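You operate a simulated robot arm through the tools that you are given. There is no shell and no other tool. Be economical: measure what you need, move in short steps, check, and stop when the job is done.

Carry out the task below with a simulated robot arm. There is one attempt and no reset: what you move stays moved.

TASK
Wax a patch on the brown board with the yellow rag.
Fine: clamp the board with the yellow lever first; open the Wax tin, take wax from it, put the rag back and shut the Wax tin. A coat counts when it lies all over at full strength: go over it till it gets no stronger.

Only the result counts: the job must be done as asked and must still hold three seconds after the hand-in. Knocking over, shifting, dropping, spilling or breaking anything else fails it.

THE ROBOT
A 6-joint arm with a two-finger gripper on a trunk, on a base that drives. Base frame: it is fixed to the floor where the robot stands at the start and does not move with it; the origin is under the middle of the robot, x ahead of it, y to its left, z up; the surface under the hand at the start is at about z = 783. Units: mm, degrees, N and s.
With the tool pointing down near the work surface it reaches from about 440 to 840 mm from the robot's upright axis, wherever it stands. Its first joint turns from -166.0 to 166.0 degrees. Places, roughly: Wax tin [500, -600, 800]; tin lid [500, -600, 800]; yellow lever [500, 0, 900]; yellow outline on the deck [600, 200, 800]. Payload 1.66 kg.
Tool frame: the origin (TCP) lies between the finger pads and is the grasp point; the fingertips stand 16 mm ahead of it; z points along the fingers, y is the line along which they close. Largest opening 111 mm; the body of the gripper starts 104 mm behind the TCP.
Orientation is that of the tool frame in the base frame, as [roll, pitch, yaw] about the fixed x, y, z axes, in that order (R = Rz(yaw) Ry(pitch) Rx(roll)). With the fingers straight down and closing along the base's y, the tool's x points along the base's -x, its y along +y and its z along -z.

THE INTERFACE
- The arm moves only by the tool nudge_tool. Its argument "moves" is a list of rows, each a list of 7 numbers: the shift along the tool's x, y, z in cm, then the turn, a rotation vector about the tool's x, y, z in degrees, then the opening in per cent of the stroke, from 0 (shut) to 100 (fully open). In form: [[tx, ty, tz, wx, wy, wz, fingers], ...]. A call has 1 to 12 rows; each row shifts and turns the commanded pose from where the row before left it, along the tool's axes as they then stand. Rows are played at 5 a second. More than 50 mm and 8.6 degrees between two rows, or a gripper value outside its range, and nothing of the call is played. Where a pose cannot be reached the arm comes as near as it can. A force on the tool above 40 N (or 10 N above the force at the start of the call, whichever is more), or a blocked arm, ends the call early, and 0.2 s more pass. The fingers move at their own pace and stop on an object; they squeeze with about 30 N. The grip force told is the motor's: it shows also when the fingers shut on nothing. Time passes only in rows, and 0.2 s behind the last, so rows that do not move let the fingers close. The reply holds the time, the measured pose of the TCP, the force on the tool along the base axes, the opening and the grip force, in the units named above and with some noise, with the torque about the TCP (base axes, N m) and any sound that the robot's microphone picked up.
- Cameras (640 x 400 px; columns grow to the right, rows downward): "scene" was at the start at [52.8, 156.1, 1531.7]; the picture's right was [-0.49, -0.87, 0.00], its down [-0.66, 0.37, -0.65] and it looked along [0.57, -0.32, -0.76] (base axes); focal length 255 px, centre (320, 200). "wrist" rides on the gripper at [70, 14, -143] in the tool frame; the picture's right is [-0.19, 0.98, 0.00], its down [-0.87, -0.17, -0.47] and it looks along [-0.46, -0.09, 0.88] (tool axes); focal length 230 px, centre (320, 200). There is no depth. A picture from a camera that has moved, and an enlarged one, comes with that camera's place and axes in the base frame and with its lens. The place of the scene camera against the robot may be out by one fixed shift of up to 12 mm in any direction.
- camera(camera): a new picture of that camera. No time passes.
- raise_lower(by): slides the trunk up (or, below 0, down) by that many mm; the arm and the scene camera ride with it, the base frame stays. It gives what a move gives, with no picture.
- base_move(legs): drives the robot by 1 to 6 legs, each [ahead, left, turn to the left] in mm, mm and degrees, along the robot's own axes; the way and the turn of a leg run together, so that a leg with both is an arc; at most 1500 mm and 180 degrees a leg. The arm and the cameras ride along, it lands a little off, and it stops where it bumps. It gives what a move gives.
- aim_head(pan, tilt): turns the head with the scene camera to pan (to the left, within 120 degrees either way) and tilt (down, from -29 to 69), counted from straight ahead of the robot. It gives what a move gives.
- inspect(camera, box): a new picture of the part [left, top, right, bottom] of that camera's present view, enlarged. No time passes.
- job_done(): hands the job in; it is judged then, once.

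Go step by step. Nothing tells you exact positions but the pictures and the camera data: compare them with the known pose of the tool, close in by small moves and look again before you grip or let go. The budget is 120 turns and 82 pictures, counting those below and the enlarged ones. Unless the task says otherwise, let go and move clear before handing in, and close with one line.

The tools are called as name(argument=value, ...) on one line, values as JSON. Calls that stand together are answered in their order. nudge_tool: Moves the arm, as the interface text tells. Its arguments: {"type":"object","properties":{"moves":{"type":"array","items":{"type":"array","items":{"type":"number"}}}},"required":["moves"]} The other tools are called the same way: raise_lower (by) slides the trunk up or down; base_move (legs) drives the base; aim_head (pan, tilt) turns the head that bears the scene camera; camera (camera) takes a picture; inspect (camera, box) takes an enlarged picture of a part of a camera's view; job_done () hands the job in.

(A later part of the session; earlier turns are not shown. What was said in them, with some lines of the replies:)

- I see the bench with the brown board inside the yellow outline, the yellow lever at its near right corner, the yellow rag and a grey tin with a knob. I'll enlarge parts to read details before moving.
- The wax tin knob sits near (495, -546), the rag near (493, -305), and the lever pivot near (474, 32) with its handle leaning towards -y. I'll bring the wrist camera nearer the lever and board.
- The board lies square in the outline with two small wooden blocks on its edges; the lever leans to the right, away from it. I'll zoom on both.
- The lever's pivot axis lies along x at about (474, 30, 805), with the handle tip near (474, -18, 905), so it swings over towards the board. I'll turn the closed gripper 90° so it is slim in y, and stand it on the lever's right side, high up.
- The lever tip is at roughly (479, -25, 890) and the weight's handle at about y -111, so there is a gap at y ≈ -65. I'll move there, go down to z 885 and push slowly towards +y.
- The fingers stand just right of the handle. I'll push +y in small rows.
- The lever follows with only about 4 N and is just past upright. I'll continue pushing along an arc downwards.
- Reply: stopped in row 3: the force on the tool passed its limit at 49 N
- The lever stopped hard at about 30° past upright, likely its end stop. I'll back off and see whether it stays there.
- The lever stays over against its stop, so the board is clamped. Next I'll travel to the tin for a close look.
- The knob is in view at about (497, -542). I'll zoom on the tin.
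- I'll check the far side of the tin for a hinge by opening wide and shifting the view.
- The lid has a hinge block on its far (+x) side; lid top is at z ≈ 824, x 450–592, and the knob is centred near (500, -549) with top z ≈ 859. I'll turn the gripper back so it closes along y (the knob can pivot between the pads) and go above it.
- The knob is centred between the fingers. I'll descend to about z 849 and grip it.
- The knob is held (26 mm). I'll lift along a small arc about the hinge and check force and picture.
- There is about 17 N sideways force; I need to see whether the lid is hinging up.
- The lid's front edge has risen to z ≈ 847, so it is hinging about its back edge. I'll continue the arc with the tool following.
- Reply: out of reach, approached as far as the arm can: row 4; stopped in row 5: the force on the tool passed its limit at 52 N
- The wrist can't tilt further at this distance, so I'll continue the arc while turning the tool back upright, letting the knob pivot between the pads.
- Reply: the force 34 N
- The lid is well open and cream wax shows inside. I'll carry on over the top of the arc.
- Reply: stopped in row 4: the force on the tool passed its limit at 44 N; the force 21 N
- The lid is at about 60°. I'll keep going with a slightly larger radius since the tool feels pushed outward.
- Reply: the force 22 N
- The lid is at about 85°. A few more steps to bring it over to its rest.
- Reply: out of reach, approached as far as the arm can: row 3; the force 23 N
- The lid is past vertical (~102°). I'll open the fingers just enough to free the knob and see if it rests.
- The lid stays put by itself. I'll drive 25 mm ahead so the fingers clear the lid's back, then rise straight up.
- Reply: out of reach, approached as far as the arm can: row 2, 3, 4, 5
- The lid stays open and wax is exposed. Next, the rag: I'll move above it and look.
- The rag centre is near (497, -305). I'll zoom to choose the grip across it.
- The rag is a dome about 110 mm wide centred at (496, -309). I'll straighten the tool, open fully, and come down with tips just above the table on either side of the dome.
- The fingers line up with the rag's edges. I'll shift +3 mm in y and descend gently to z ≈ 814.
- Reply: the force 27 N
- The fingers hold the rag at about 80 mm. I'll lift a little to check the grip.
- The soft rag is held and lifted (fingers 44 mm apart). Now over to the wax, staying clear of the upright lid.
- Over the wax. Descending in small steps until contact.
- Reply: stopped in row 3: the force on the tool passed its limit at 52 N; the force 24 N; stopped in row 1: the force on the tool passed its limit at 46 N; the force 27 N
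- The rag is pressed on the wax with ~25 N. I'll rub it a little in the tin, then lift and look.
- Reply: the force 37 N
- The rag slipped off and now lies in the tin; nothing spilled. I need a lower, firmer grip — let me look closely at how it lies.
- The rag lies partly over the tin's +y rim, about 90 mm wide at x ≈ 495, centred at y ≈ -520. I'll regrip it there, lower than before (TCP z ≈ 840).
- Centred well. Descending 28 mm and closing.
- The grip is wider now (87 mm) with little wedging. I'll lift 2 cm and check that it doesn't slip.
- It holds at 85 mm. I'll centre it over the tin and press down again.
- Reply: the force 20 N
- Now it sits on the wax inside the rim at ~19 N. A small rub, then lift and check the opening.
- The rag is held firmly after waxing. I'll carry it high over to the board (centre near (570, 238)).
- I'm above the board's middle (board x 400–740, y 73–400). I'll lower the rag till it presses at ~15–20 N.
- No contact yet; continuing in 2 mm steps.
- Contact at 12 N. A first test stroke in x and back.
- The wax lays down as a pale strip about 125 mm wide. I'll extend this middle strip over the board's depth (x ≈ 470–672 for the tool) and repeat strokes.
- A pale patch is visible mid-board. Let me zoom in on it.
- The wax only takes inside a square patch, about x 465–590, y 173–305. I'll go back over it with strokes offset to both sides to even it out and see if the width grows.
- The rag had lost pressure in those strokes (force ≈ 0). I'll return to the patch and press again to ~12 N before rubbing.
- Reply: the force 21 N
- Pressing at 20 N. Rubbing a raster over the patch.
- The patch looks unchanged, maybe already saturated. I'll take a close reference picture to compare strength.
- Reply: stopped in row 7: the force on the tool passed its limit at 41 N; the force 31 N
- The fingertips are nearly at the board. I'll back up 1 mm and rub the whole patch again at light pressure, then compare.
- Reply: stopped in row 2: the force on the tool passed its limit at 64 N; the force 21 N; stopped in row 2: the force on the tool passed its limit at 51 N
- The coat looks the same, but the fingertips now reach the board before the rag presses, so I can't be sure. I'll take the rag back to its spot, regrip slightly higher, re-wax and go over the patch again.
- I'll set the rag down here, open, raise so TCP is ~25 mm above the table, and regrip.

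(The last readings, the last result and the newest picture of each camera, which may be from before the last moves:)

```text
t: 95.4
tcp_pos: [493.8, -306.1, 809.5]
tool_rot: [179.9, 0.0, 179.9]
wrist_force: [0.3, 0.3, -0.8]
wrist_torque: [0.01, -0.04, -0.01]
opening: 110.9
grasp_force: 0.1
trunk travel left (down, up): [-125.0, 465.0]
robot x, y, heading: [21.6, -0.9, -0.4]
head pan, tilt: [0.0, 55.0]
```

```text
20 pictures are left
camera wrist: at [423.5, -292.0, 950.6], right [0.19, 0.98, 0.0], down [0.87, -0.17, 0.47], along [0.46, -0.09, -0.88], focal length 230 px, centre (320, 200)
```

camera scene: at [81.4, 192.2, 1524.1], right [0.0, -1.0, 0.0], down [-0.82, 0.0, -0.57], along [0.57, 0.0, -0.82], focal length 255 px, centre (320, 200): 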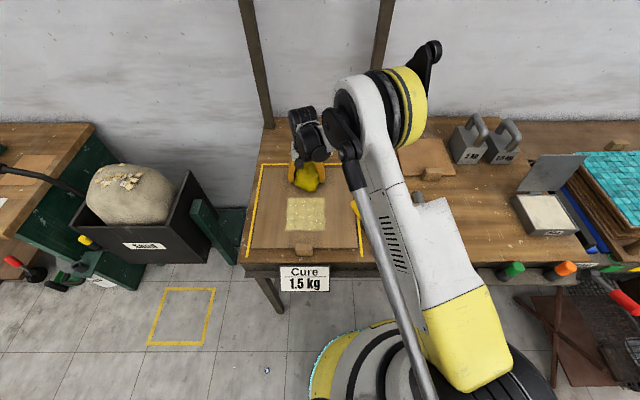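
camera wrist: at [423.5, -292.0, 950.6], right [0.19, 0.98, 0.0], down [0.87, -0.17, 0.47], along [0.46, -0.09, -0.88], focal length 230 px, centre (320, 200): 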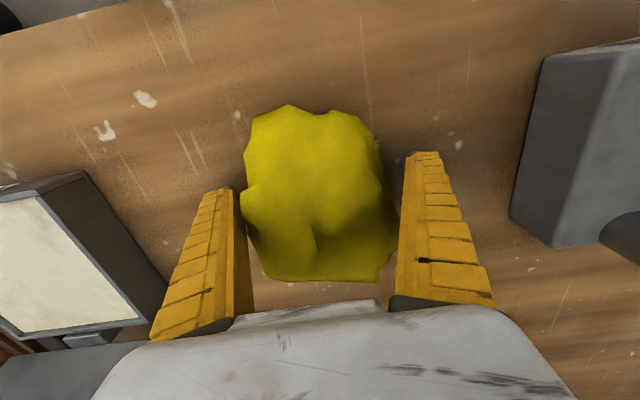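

The rag lies centred between the fingers. Regripping at z ≈ 808 and lifting a little to check.

nudge_tool(moves=[[0, 0, 0.1, 0, 0, 0, 60], [0, 0, 0, 0, 0, 0, 30], [0, 0, 0, 0, 0, 0, 0], [0, 0, 0, 0, 0, 0, 0], [0, 0, -1, 0, 0, 0, 0], [0, 0, -2, 0, 0, 0, 0], [0, 0, -3, 0, 0, 0, 0], [0, 0, 0, 0, 0, 0, 0]])

```text
t: 97.2
tcp_pos: [493.3, -305.3, 868.2]
tool_rot: [179.9, 0.0, 180.0]
wrist_force: [0.2, -0.3, -0.5]
wrist_torque: [0.02, -0.01, 0.02]
opening: 84.9
grasp_force: 29.9
trunk travel left (down, up): [-125.0, 465.0]
robot x, y, heading: [24.3, -3.5, 0.1]
head pan, tilt: [0.0, 55.0]
```

Held at 85 mm. Over to the tin, raised to clear it, then a light dip.

nudge_tool(moves=[[0, 0, -4, 0, 0, 0, 0], [0, 0, -3, 0, 0, 0, 0], [-0.4, -4.8, 0, 0, 0, 0, 0], [-0.4, -4.8, 0, 0, 0, 0, 0], [-0.4, -4.8, 0, 0, 0, 0, 0], [-0.4, -4.8, 0, 0, 0, 0, 0], [-0.5, -4.8, 0, 0, 0, 0, 0], [0, -0.4, 0, 0, 0, 0, 0], [0, 0, 4, 0, 0, 0, 0], [0, 0, 4, 0, 0, 0, 0], [0, 0, 1, 0, 0, 0, 0], [0, 0, 0, 0, 0, 0, 0]])

nudge_tool(moves=[[0, 0, 0.2, 0, 0, 0, 0], [0, 0, 0.2, 0, 0, 0, 0], [0, 0, 0.2, 0, 0, 0, 0], [0, 0, 0, 0, 0, 0, 0]])

```text
t: 99.8
tcp_pos: [515.0, -549.3, 846.8]
tool_rot: [179.9, 0.0, 179.9]
wrist_force: [0.0, 0.2, -0.6]
wrist_torque: [0.01, 0.02, 0.01]
opening: 84.5
grasp_force: 30.2
trunk travel left (down, up): [-125.0, 465.0]
robot x, y, heading: [23.7, 1.5, -0.2]
head pan, tilt: [0.0, 55.0]
```

```text
t: 100.8
tcp_pos: [514.5, -549.9, 839.9]
tool_rot: [179.9, 0.0, 179.8]
wrist_force: [1.8, -2.7, 7.2]
wrist_torque: [0.02, 0.11, 0.06]
opening: 85.0
grasp_force: 30.6
trunk travel left (down, up): [-125.0, 465.0]
robot x, y, heading: [26.7, -0.5, -0.3]
head pan, tilt: [0.0, 55.0]
```

Light contact (7 N). A tiny rub, then lift.

nudge_tool(moves=[[0.3, 0.3, 0.1, 0, 0, 0, 0], [0.3, -0.3, 0, 0, 0, 0, 0], [-0.6, 0, 0, 0, 0, 0, 0], [0, 0, 0, 0, 0, 0, 0], [0, 0, -0.5, 0, 0, 0, 0], [0, 0, -1, 0, 0, 0, 0], [0, 0, -3, 0, 0, 0, 0], [0, 0, -4, 0, 0, 0, 0], [0, 0, -4, 0, 0, 0, 0], [0, 0, -4, 0, 0, 0, 0], [0, 0, 0, 0, 0, 0, 0]])

nudge_tool(moves=[[0, 4.8, 0, 0, 0, 0, 0], [0, 4.8, 0, 0, 0, 0, 0], [0, 4.8, 0, 0, 0, 0, 0], [0, 4.8, 0, 0, 0, 0, 0], [0, 4.8, 0, 0, 0, 0, 0], [0, 4.8, 0, 0, 0, 0, 0], [0, 4.8, 0, 0, 0, 0, 0], [0, 4.8, 0, 0, 0, 0, 0], [0, 4.8, 0, 0, 0, 0, 0], [0, 4.8, 0, 0, 0, 0, 0], [0, 4.8, 0, 0, 0, 0, 0], [0, 4.8, 0, 0, 0, 0, 0]])

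nudge_tool(moves=[[0, 4.8, 0, 0, 0, 0, 0], [0, 4.8, 0, 0, 0, 0, 0], [-0.5, 4.8, 0, 0, 0, 0, 0], [-0.5, 4.8, 0, 0, 0, 0, 0], [0, 2.3, 0, 0, 0, 0, 0], [0, 0, 4.5, 0, 0, 0, 0], [0, 0, 4.5, 0, 0, 0, 0], [0, 0, 4, 0, 0, 0, 0], [0, 0, 2.5, 0, 0, 0, 0], [0, 0, 1.5, 0, 0, 0, 0], [0, 0, 0, 0, 0, 0, 0]])

```text
t: 103.2
tcp_pos: [515.1, -550.6, 1007.7]
tool_rot: [179.9, 0.0, 179.8]
wrist_force: [0.6, -0.2, -0.2]
wrist_torque: [0.02, 0.0, 0.03]
opening: 83.4
grasp_force: 30.0
trunk travel left (down, up): [-125.0, 465.0]
robot x, y, heading: [25.9, -4.1, -0.3]
head pan, tilt: [0.0, 55.0]
```

```text
t: 105.8
tcp_pos: [516.1, 29.3, 1005.1]
tool_rot: [179.9, 0.0, 179.7]
wrist_force: [-0.2, -0.5, -0.9]
wrist_torque: [0.02, 0.02, -0.01]
opening: 82.5
grasp_force: 30.4
trunk travel left (down, up): [-125.0, 465.0]
robot x, y, heading: [28.7, -1.1, -0.6]
head pan, tilt: [0.0, 55.0]
```

```text
t: 108.2
tcp_pos: [525.6, 240.2, 835.8]
tool_rot: [179.9, 0.0, 179.9]
wrist_force: [0.4, 0.0, -0.3]
wrist_torque: [0.0, -0.03, -0.05]
opening: 81.9
grasp_force: 29.8
trunk travel left (down, up): [-125.0, 465.0]
robot x, y, heading: [20.9, -0.3, -0.5]
head pan, tilt: [0.0, 55.0]
```

Over the patch with fresh wax, grip still good (82 mm). Coming down in 2–4 mm steps to contact.

nudge_tool(moves=[[0, 0, 0.8, 0, 0, 0, 0], [0, 0, 0.4, 0, 0, 0, 0], [0, 0, 0.4, 0, 0, 0, 0], [0, 0, 0.3, 0, 0, 0, 0], [0, 0, 0, 0, 0, 0, 0]])

```text
t: 109.4
tcp_pos: [525.0, 243.2, 818.7]
tool_rot: [-180.0, 0.1, 179.9]
wrist_force: [3.3, 0.5, 20.0]
wrist_torque: [0.09, -0.22, -0.01]
opening: 85.1
grasp_force: 29.7
trunk travel left (down, up): [-125.0, 465.0]
robot x, y, heading: [26.5, -0.2, -0.4]
head pan, tilt: [0.0, 55.0]
```

20 N with the fingertips well clear. Rubbing the raster.

nudge_tool(moves=[[2, 0, 0, 0, 0, 0, 0], [2, 0, 0, 0, 0, 0, 0], [1.5, 0, 0, 0, 0, 0, 0], [0, 1.5, 0, 0, 0, 0, 0], [0, 1.5, 0, 0, 0, 0, 0], [-2.5, 0, 0, 0, 0, 0, 0], [-2.5, 0, 0, 0, 0, 0, 0], [-2.5, 0, 0, 0, 0, 0, 0], [-2.5, 0, 0, 0, 0, 0, 0], [-1.5, 0, 0, 0, 0, 0, 0], [0, 0, 0, 0, 0, 0, 0]])

nudge_tool(moves=[[0, -1.5, 0.1, 0, 0, 0, 0], [0, -1.5, 0, 0, 0, 0, 0], [2.5, 0, 0, 0, 0, 0, 0], [2.5, 0, 0, 0, 0, 0, 0], [2.5, 0, 0, 0, 0, 0, 0], [2.5, 0, 0, 0, 0, 0, 0], [1.5, 0, 0, 0, 0, 0, 0], [0, -1.5, 0, 0, 0, 0, 0], [0, -1.5, 0, 0, 0, 0, 0], [0, 0, 0, 0, 0, 0, 0]])

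nudge_tool(moves=[[-2.5, 0, 0.1, 0, 0, 0, 0], [-2.5, 0, 0, 0, 0, 0, 0], [-2.5, 0, 0, 0, 0, 0, 0], [-2.5, 0, 0, 0, 0, 0, 0], [-1.5, 0, 0, 0, 0, 0, 0], [0, 1.5, 0, 0, 0, 0, 0], [0, 1.5, 0, 0, 0, 0, 0], [0, 0, 0, 0, 0, 0, 0]])

```text
t: 111.8
tcp_pos: [585.2, 271.2, 818.0]
tool_rot: [180.0, 0.1, 179.9]
wrist_force: [-8.6, 1.6, 16.6]
wrist_torque: [0.12, 0.02, 0.03]
opening: 85.0
grasp_force: 30.2
trunk travel left (down, up): [-125.0, 465.0]
robot x, y, heading: [22.9, -3.2, 0.0]
head pan, tilt: [0.0, 55.0]
```

```text
t: 114.0
tcp_pos: [471.1, 212.7, 815.0]
tool_rot: [179.9, 0.0, 179.9]
wrist_force: [-3.3, 11.0, 21.3]
wrist_torque: [0.33, -0.01, 0.07]
opening: 88.7
grasp_force: 30.1
trunk travel left (down, up): [-125.0, 465.0]
robot x, y, heading: [21.3, -2.8, -0.1]
head pan, tilt: [0.0, 55.0]
```

```text
t: 115.8
tcp_pos: [587.4, 239.1, 815.8]
tool_rot: [179.9, 0.0, 179.8]
wrist_force: [2.3, -11.2, 21.4]
wrist_torque: [-0.22, -0.28, -0.19]
opening: 89.4
grasp_force: 30.3
trunk travel left (down, up): [-125.0, 465.0]
robot x, y, heading: [25.4, -0.7, -0.6]
head pan, tilt: [0.0, 55.0]
```

Good pressure throughout. Lift clear and compare the patch.

nudge_tool(moves=[[0, 0, -2, 0, 0, 0, 0], [-4, 0, -1, 0, 0, 0, 0], [-4, 0, 0, 0, 0, 0, 0], [0, 0, 0, 0, 0, 0, 0]])

inspect(camera="scene", box=[282, 192, 332, 236])

inspect(camera="scene", box=[235, 140, 395, 260])

```text
t: 116.8
tcp_pos: [667.7, 242.7, 844.1]
tool_rot: [179.9, 0.1, 179.9]
wrist_force: [-0.1, -0.6, -1.3]
wrist_torque: [0.01, 0.05, 0.02]
opening: 83.8
grasp_force: 29.9
trunk travel left (down, up): [-125.0, 465.0]
robot x, y, heading: [22.8, -2.5, -0.1]
head pan, tilt: [0.0, 55.0]
```

```text
9.09 times, centred on (307, 214) of scene
camera zoom: at [83.5, 192.2, 1524.0], right [0.0, -1.0, 0.0], down [-0.82, 0.0, -0.57], along [0.57, 0.0, -0.82], focal length 2315 px, centre (438, 73)
```

zoom: 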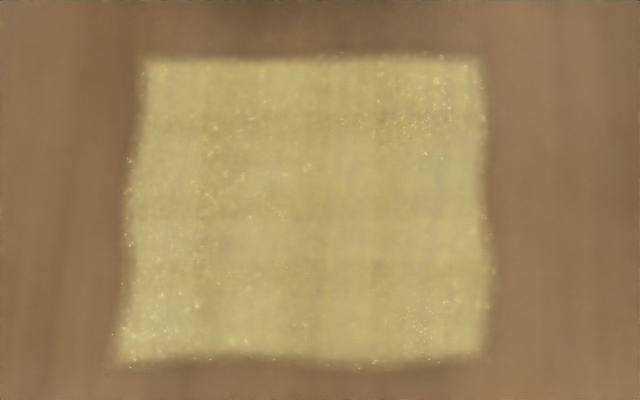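

```text
3.33 times, centred on (315, 200) of scene
camera zoom: at [83.5, 192.2, 1524.0], right [0.0, -1.0, 0.0], down [-0.82, 0.0, -0.57], along [0.57, 0.0, -0.82], focal length 849 px, centre (337, 200)
```

zoom: 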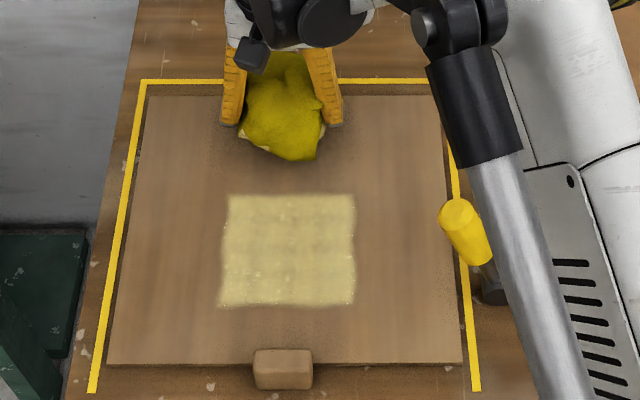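

The coat is unchanged by fresh wax and firm rubbing, so it's at full strength. Now the rag goes back to its original spot (~(490, -306)).

nudge_tool(moves=[[3, -1, -3.8, 0, 0, 0, 0], [3, 0, -3.8, 0, 0, 0, 0], [3, 0, -3.8, 0, 0, 0, 0], [2, 0, -3, 0, 0, 0, 0], [1.8, -4, 0, 0, 0, 0, 0], [1, -4.8, 0, 0, 0, 0, 0], [1, -4.8, 0, 0, 0, 0, 0], [1, -4.8, 0, 0, 0, 0, 0], [1, -4.8, 0, 0, 0, 0, 0], [0.5, -4.8, 0, 0, 0, 0, 0], [0, -4.8, 0, 0, 0, 0, 0], [0, -4.8, 0, 0, 0, 0, 0]])

nudge_tool(moves=[[0, -4.8, 0, 0, 0, 0, 0], [0, -4.8, 0, 0, 0, 0, 0], [0, -4.8, 0, 0, 0, 0, 0], [0, -1.8, 0, 0, 0, 0, 0], [0, 0, 4.5, 0, 0, 0, 0], [0, 0, 4.5, 0, 0, 0, 0], [0, 0, 4, 0, 0, 0, 0], [0, 0, 2, 0, 0, 0, 0], [0, 0, 0, 0, 0, 0, 0]])

camera(camera="wrist")

```text
t: 119.4
tcp_pos: [492.8, -148.3, 987.2]
tool_rot: [180.0, 0.0, 179.9]
wrist_force: [0.5, -0.5, 0.4]
wrist_torque: [0.03, -0.02, 0.0]
opening: 83.0
grasp_force: 29.9
trunk travel left (down, up): [-125.0, 465.0]
robot x, y, heading: [25.3, -4.0, -0.1]
head pan, tilt: [0.0, 55.0]
```

```text
t: 121.4
tcp_pos: [489.8, -307.0, 837.5]
tool_rot: [180.0, 0.0, 180.0]
wrist_force: [-0.5, -0.3, -0.7]
wrist_torque: [0.0, 0.02, -0.02]
opening: 82.2
grasp_force: 30.2
trunk travel left (down, up): [-125.0, 465.0]
robot x, y, heading: [24.5, -3.0, -0.6]
head pan, tilt: [0.0, 55.0]
```

```text
17 pictures are left
camera wrist: at [420.8, -293.6, 980.7], right [0.19, 0.98, 0.0], down [0.87, -0.17, 0.47], along [0.46, -0.09, -0.88], focal length 230 px, centre (320, 200)
```

wrist: 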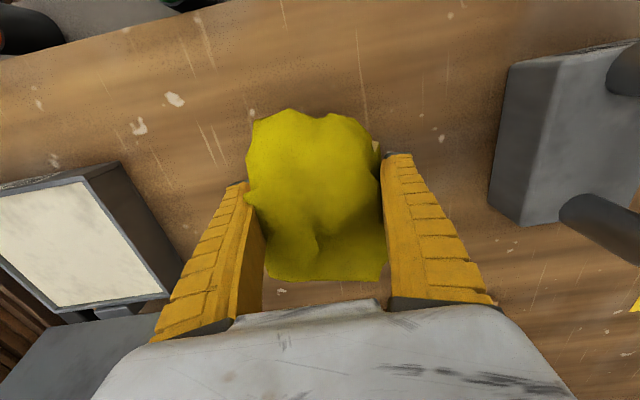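

In place; lowering to contact (expected at TCP ≈ 812) and releasing.

nudge_tool(moves=[[0, 0, 1.2, 0, 0, 0, 0], [0, 0, 0.6, 0, 0, 0, 0], [0, 0, 0.4, 0, 0, 0, 0], [0, 0, 0.2, 0, 0, 0, 0], [0, 0, 0.2, 0, 0, 0, 0], [0, 0, 0, 0, 0, 0, 0]])

nudge_tool(moves=[[0, 0, 0, 0, 0, 0, 100], [0, 0, 0, 0, 0, 0, 100], [0, 0, 0, 0, 0, 0, 100], [0, 0, -3, 0, 0, 0, 100], [0, 0, -4.5, 0, 0, 0, 100], [0, 0, -4.5, 0, 0, 0, 100], [0, 0, -4.5, 0, 0, 0, 100], [0, 0, 0, 0, 0, 0, 100]])

camera(camera="wrist")

```text
t: 122.8
tcp_pos: [491.8, -305.8, 812.9]
tool_rot: [179.9, 0.0, 179.9]
wrist_force: [1.3, 0.4, 0.4]
wrist_torque: [-0.02, 0.01, -0.01]
opening: 81.8
grasp_force: 29.7
trunk travel left (down, up): [-125.0, 465.0]
robot x, y, heading: [25.5, -4.4, -0.1]
head pan, tilt: [0.0, 55.0]
```

```text
t: 124.6
tcp_pos: [489.1, -307.3, 976.4]
tool_rot: [179.9, 0.0, 180.0]
wrist_force: [0.9, 0.5, -0.6]
wrist_torque: [0.01, 0.0, 0.02]
opening: 110.5
grasp_force: 0.1
trunk travel left (down, up): [-125.0, 465.0]
robot x, y, heading: [26.9, 0.6, -0.2]
head pan, tilt: [0.0, 55.0]
```

```text
16 pictures are left
camera wrist: at [419.9, -293.6, 1119.3], right [0.19, 0.98, 0.0], down [0.87, -0.17, 0.47], along [0.46, -0.09, -0.88], focal length 230 px, centre (320, 200)
```

wrist: 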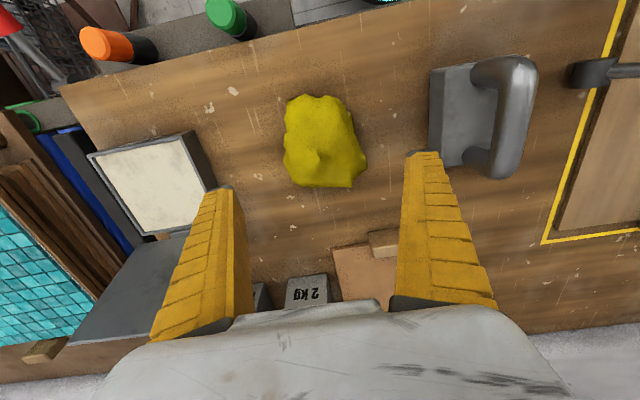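

The rag is back at (497, -301). To close the lid I'll regrip the knob from behind; first I drive 120 mm to the right for better reach.

base_move(legs=[[0, -120, 0]])

nudge_tool(moves=[[0, 0, -4, 0, 0, 0, 60], [-2, -4, 0, 0, 0, 0, 60], [-3.5, -3.5, 0, 0, 0, 0, 60], [-3.5, -3.5, 0, 0, 0, 0, 60], [-4.5, -1, 0, 0, 0, 0, 60], [-4.5, 0, 0, 0, 0, 0, 60], [0, 0, 0, 0, 0, 0, 60]])

camera(camera="wrist")

```text
t: 125.8
tcp_pos: [488.6, -427.0, 975.6]
tool_rot: [179.9, 0.0, 179.8]
wrist_force: [-0.4, 0.5, -1.2]
wrist_torque: [-0.02, 0.0, 0.0]
opening: 110.5
grasp_force: 0.1
trunk travel left (down, up): [-125.0, 465.0]
robot x, y, heading: [25.4, -120.3, -0.4]
head pan, tilt: [0.0, 55.0]
```

```text
t: 127.4
tcp_pos: [669.3, -547.6, 1016.8]
tool_rot: [179.9, 0.0, 179.9]
wrist_force: [0.0, -0.4, -0.1]
wrist_torque: [-0.03, -0.01, 0.03]
opening: 68.4
grasp_force: 0.8
trunk travel left (down, up): [-125.0, 465.0]
robot x, y, heading: [26.9, -124.3, -0.1]
head pan, tilt: [0.0, 55.0]
```

```text
15 pictures are left
camera wrist: at [598.9, -534.1, 1159.9], right [0.19, 0.98, 0.0], down [0.87, -0.17, 0.47], along [0.46, -0.09, -0.88], focal length 230 px, centre (320, 200)
```

wrist: 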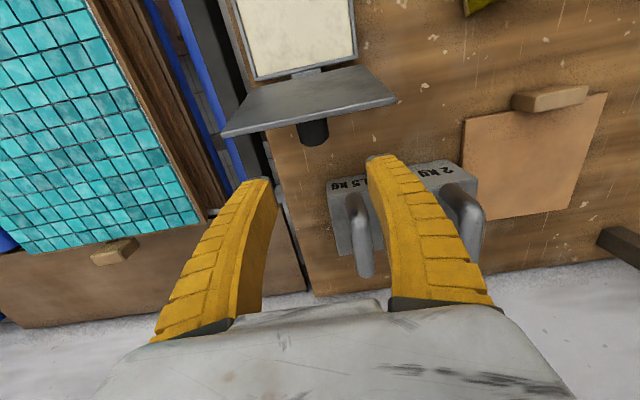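

The knob tip is at about (649, -549, 910). Descending behind it at x ≈ 672, then moving in to x ≈ 642 and gripping.

nudge_tool(moves=[[0, 0, 4, 0, 0, 0, 60], [0, 0, 3.5, 0, 0, 0, 60], [0, 0, 2.3, 0, 0, 0, 60], [1, -0.2, 0, 0, 0, 0, 60], [1.5, 0, 0, 0, 0, 0, 60], [0, 0, 0, 0, 0, 0, 60]])

camera(camera="wrist")

```text
t: 128.8
tcp_pos: [643.1, -549.3, 918.0]
tool_rot: [179.9, 0.0, 179.8]
wrist_force: [-0.4, -0.1, 0.1]
wrist_torque: [0.0, 0.0, 0.0]
opening: 68.4
grasp_force: 1.5
trunk travel left (down, up): [-125.0, 465.0]
robot x, y, heading: [24.6, -122.0, -0.1]
head pan, tilt: [0.0, 55.0]
```

```text
14 pictures are left
camera wrist: at [573.2, -536.3, 1060.7], right [0.19, 0.98, 0.0], down [0.87, -0.17, 0.47], along [0.46, -0.09, -0.88], focal length 230 px, centre (320, 200)
```

wrist: 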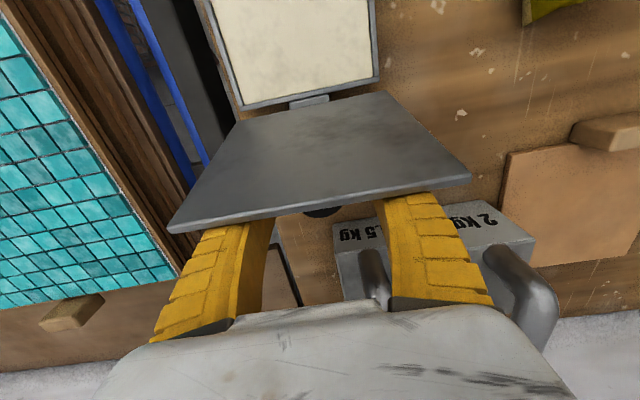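

The fingers straddle the knob. Gripping it and swinging the lid back along the reverse arc.

nudge_tool(moves=[[0, 0, 0, 0, 0, 0, 20], [0, 0, 0, 0, 0, 0, 0], [0, 0, 0, 0, 0, 0, 0], [1.0, 0, -0.45, 0, 0, 0, 0], [1.05, 0, -0.36, 0, 0, 0, 0], [1.08, 0, -0.25, 0, 0, 0, 0], [1.1, 0, -0.13, 0, 0, 0, 0], [0, 0, 0, 0, 0, 0, 0]])

camera(camera="wrist")

```text
t: 130.6
tcp_pos: [602.2, -549.7, 927.7]
tool_rot: [179.8, 0.0, 179.9]
wrist_force: [6.6, 0.3, -26.7]
wrist_torque: [0.0, -0.84, 0.09]
opening: 25.3
grasp_force: 34.1
trunk travel left (down, up): [-125.0, 465.0]
robot x, y, heading: [24.4, -122.3, -0.4]
head pan, tilt: [0.0, 55.0]
```

```text
13 pictures are left
camera wrist: at [532.8, -537.3, 1071.5], right [0.19, 0.98, 0.0], down [0.87, -0.17, 0.47], along [0.46, -0.09, -0.88], focal length 230 px, centre (320, 200)
```

wrist: 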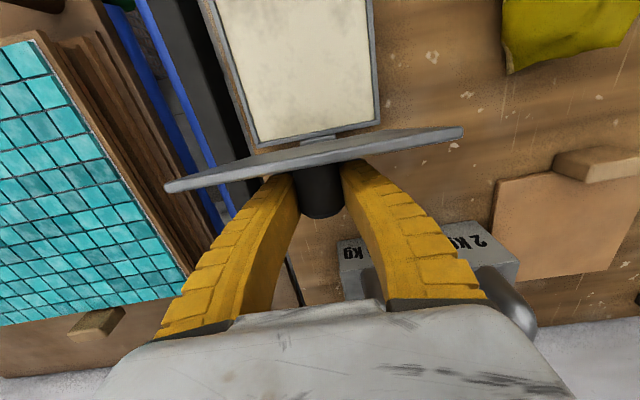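

The lid follows. Continuing the arc with a slightly smaller radius.

nudge_tool(moves=[[1.1, 0, 0.2, 0, 0, 0, 0], [1.06, 0, 0.1, 0, 0, 0, 0], [1.05, 0, 0.2, 0, 0, 0, 0], [1.02, 0, 0.32, 0, 0, 0, 0], [0.98, 0, 0.41, 0, 0, 0, 0], [0, 0, 0, 0, 0, 0, 0]])

```text
t: 132.0
tcp_pos: [551.1, -550.0, 917.2]
tool_rot: [179.8, 0.0, 179.8]
wrist_force: [19.0, -6.1, -17.3]
wrist_torque: [-0.02, -0.96, 0.06]
opening: 24.2
grasp_force: 33.6
trunk travel left (down, up): [-125.0, 465.0]
robot x, y, heading: [29.8, -120.4, -0.3]
head pan, tilt: [0.0, 55.0]
```

Still held. Continuing downwards.

nudge_tool(moves=[[0.8, 0, 0.66, 0, 0, 0, 0], [0.88, 0, 0.57, 0, 0, 0, 0], [0.81, 0, 0.66, 0, 0, 0, 0], [0.74, 0, 0.74, 0, 0, 0, 0], [0, 0, 0, 0, 0, 0, 0]])

camera(camera="wrist")

```text
t: 133.2
tcp_pos: [516.8, -550.5, 889.1]
tool_rot: [179.8, -0.1, 179.7]
wrist_force: [12.7, -8.2, -2.5]
wrist_torque: [-0.1, -0.55, 0.05]
opening: 23.2
grasp_force: 33.7
trunk travel left (down, up): [-125.0, 465.0]
robot x, y, heading: [24.6, -122.4, -0.5]
head pan, tilt: [0.0, 55.0]
```

```text
12 pictures are left
camera wrist: at [446.7, -536.9, 1032.6], right [0.19, 0.98, 0.0], down [0.87, -0.17, 0.47], along [0.46, -0.09, -0.88], focal length 230 px, centre (320, 200)
```

wrist: 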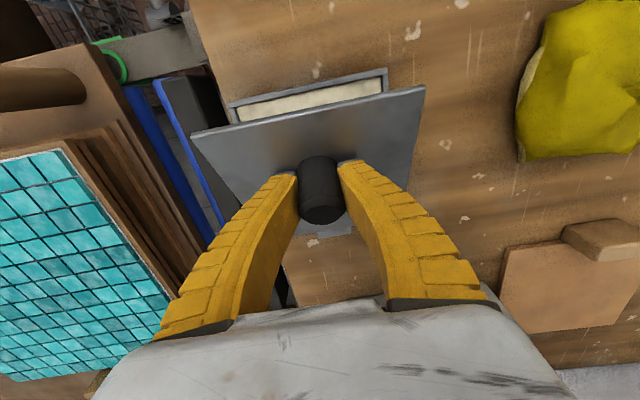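

About 25° left. Finishing the arc down to the closed pose (497, -550, 848).

nudge_tool(moves=[[0.57, 0, 0.78, 0, 0, 0, 0], [0.56, 0, 0.89, 0, 0, 0, 0], [0.45, 0, 0.95, 0, 0, 0, 0], [0.3, 0, 0.98, 0, 0, 0, 0], [0.1, 0, 0.4, 0, 0, 0, 0], [0, 0, 0, 0, 0, 0, 0]])

camera(camera="wrist")

```text
t: 134.6
tcp_pos: [498.1, -549.7, 850.4]
tool_rot: [179.9, 0.0, 179.8]
wrist_force: [8.7, -12.3, 4.5]
wrist_torque: [-0.08, -0.7, 0.0]
opening: 26.1
grasp_force: 34.0
trunk travel left (down, up): [-125.0, 465.0]
robot x, y, heading: [21.2, -123.9, -0.3]
head pan, tilt: [0.0, 55.0]
```

```text
11 pictures are left
camera wrist: at [427.6, -536.8, 993.3], right [0.19, 0.98, 0.0], down [0.87, -0.17, 0.47], along [0.46, -0.09, -0.88], focal length 230 px, centre (320, 200)
```

wrist: 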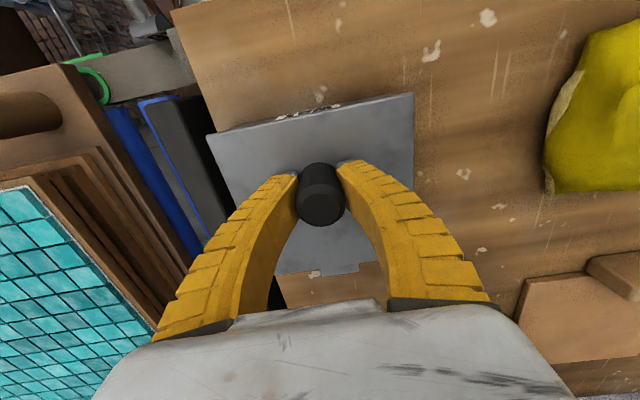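

The lid looks shut. I'll press 2 mm more, release, rise and verify.

nudge_tool(moves=[[0, 0, 0.2, 0, 0, 0, 0], [0, 0, 0, 0, 0, 0, 30], [0, 0, 0, 0, 0, 0, 60], [0, 0, 0, 0, 0, 0, 60], [0, 0, -3, 0, 0, 0, 60], [0, 0, -4, 0, 0, 0, 60], [0, 0, -4, 0, 0, 0, 60], [0, 0, 0, 0, 0, 0, 60]])

inspect(camera="wrist", box=[200, 60, 460, 260])

```text
t: 136.4
tcp_pos: [498.2, -549.6, 959.3]
tool_rot: [179.8, 0.0, 179.7]
wrist_force: [0.2, 0.4, 0.5]
wrist_torque: [-0.02, -0.02, 0.01]
opening: 68.3
grasp_force: 1.6
trunk travel left (down, up): [-125.0, 465.0]
robot x, y, heading: [24.0, -122.5, -0.6]
head pan, tilt: [0.0, 55.0]
```

```text
2.00 times, centred on (330, 160) of wrist
camera zoom: at [428.3, -536.8, 1102.3], right [0.19, 0.98, 0.0], down [0.87, -0.17, 0.47], along [0.46, -0.09, -0.88], focal length 460 px, centre (300, 280)
```

zoom: 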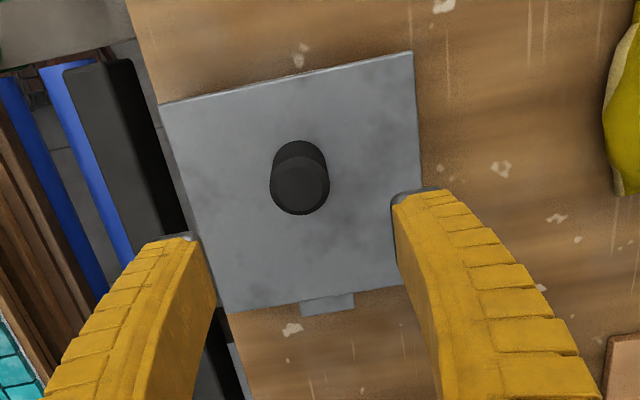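

The lid's front edge is at z ≈ 823, shut. I'll move clear and take a last overview of everything.

nudge_tool(moves=[[0, 0, -4.5, 0, 0, 0, 60], [0, 0, -4.5, 0, 0, 0, 60], [2, 4, -4.5, 0, 0, 0, 60], [2, 4, -4.5, 0, 0, 0, 60], [0, 0, 0, 0, 0, 0, 60]])

aim_head(pan=-5, tilt=50)

camera(camera="scene")

camera(camera="wrist")

```text
refused: row 3 steps farther than a row can; nothing moved
```

```text
t: 137.1
tcp_pos: [498.4, -550.3, 958.7]
tool_rot: [179.9, 0.0, 179.8]
wrist_force: [-0.2, -1.0, -0.1]
wrist_torque: [0.03, 0.0, -0.02]
opening: 68.0
grasp_force: 1.7
trunk travel left (down, up): [-125.0, 465.0]
robot x, y, heading: [21.6, -122.0, -0.3]
head pan, tilt: [-5.0, 50.0]
```

```text
9 pictures are left
camera scene: at [87.7, 65.7, 1530.5], right [-0.09, -1.0, 0.0], down [-0.76, 0.07, -0.64], along [0.64, -0.06, -0.77], focal length 255 px, centre (320, 200)
```

scene: 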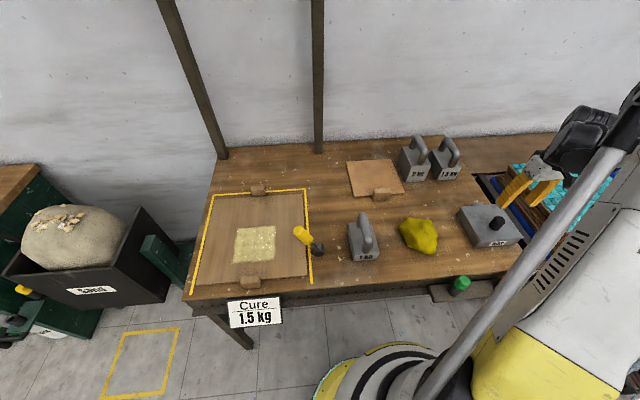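

```text
8 pictures are left
camera wrist: at [428.4, -536.8, 1101.9], right [0.19, 0.98, 0.0], down [0.87, -0.17, 0.47], along [0.46, -0.09, -0.88], focal length 230 px, centre (320, 200)
```

wrist: 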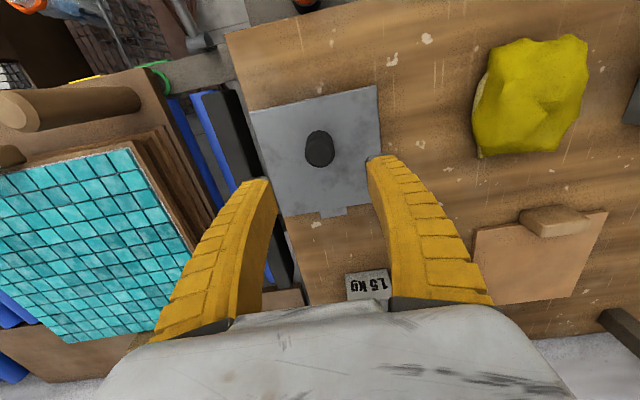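

Board clamped, patch waxed, rag back, tin shut and all else in place. I'll rise clear and hand in.

nudge_tool(moves=[[0, 0, -4.5, 0, 0, 0, 60], [0, 0, -4.5, 0, 0, 0, 60], [0, 0, -4.5, 0, 0, 0, 60], [0, 0, 0, 0, 0, 0, 60]])

job_done()

```text
t: 138.1
tcp_pos: [495.4, -549.1, 1091.5]
tool_rot: [179.8, 0.0, 179.8]
wrist_force: [0.2, 0.3, -0.7]
wrist_torque: [0.0, -0.01, 0.0]
opening: 68.5
grasp_force: 1.8
trunk travel left (down, up): [-125.0, 465.0]
robot x, y, heading: [26.0, -123.7, -0.3]
head pan, tilt: [-5.0, 50.0]
```

```text
The job is handed in.
```

The job is handed in: the board is clamped, the patch is waxed until it got no stronger, the rag is back within a few millimetres of its spot, and the Wax tin is shut (the rag slipped into the tin once and was picked up again, with nothing spilled).
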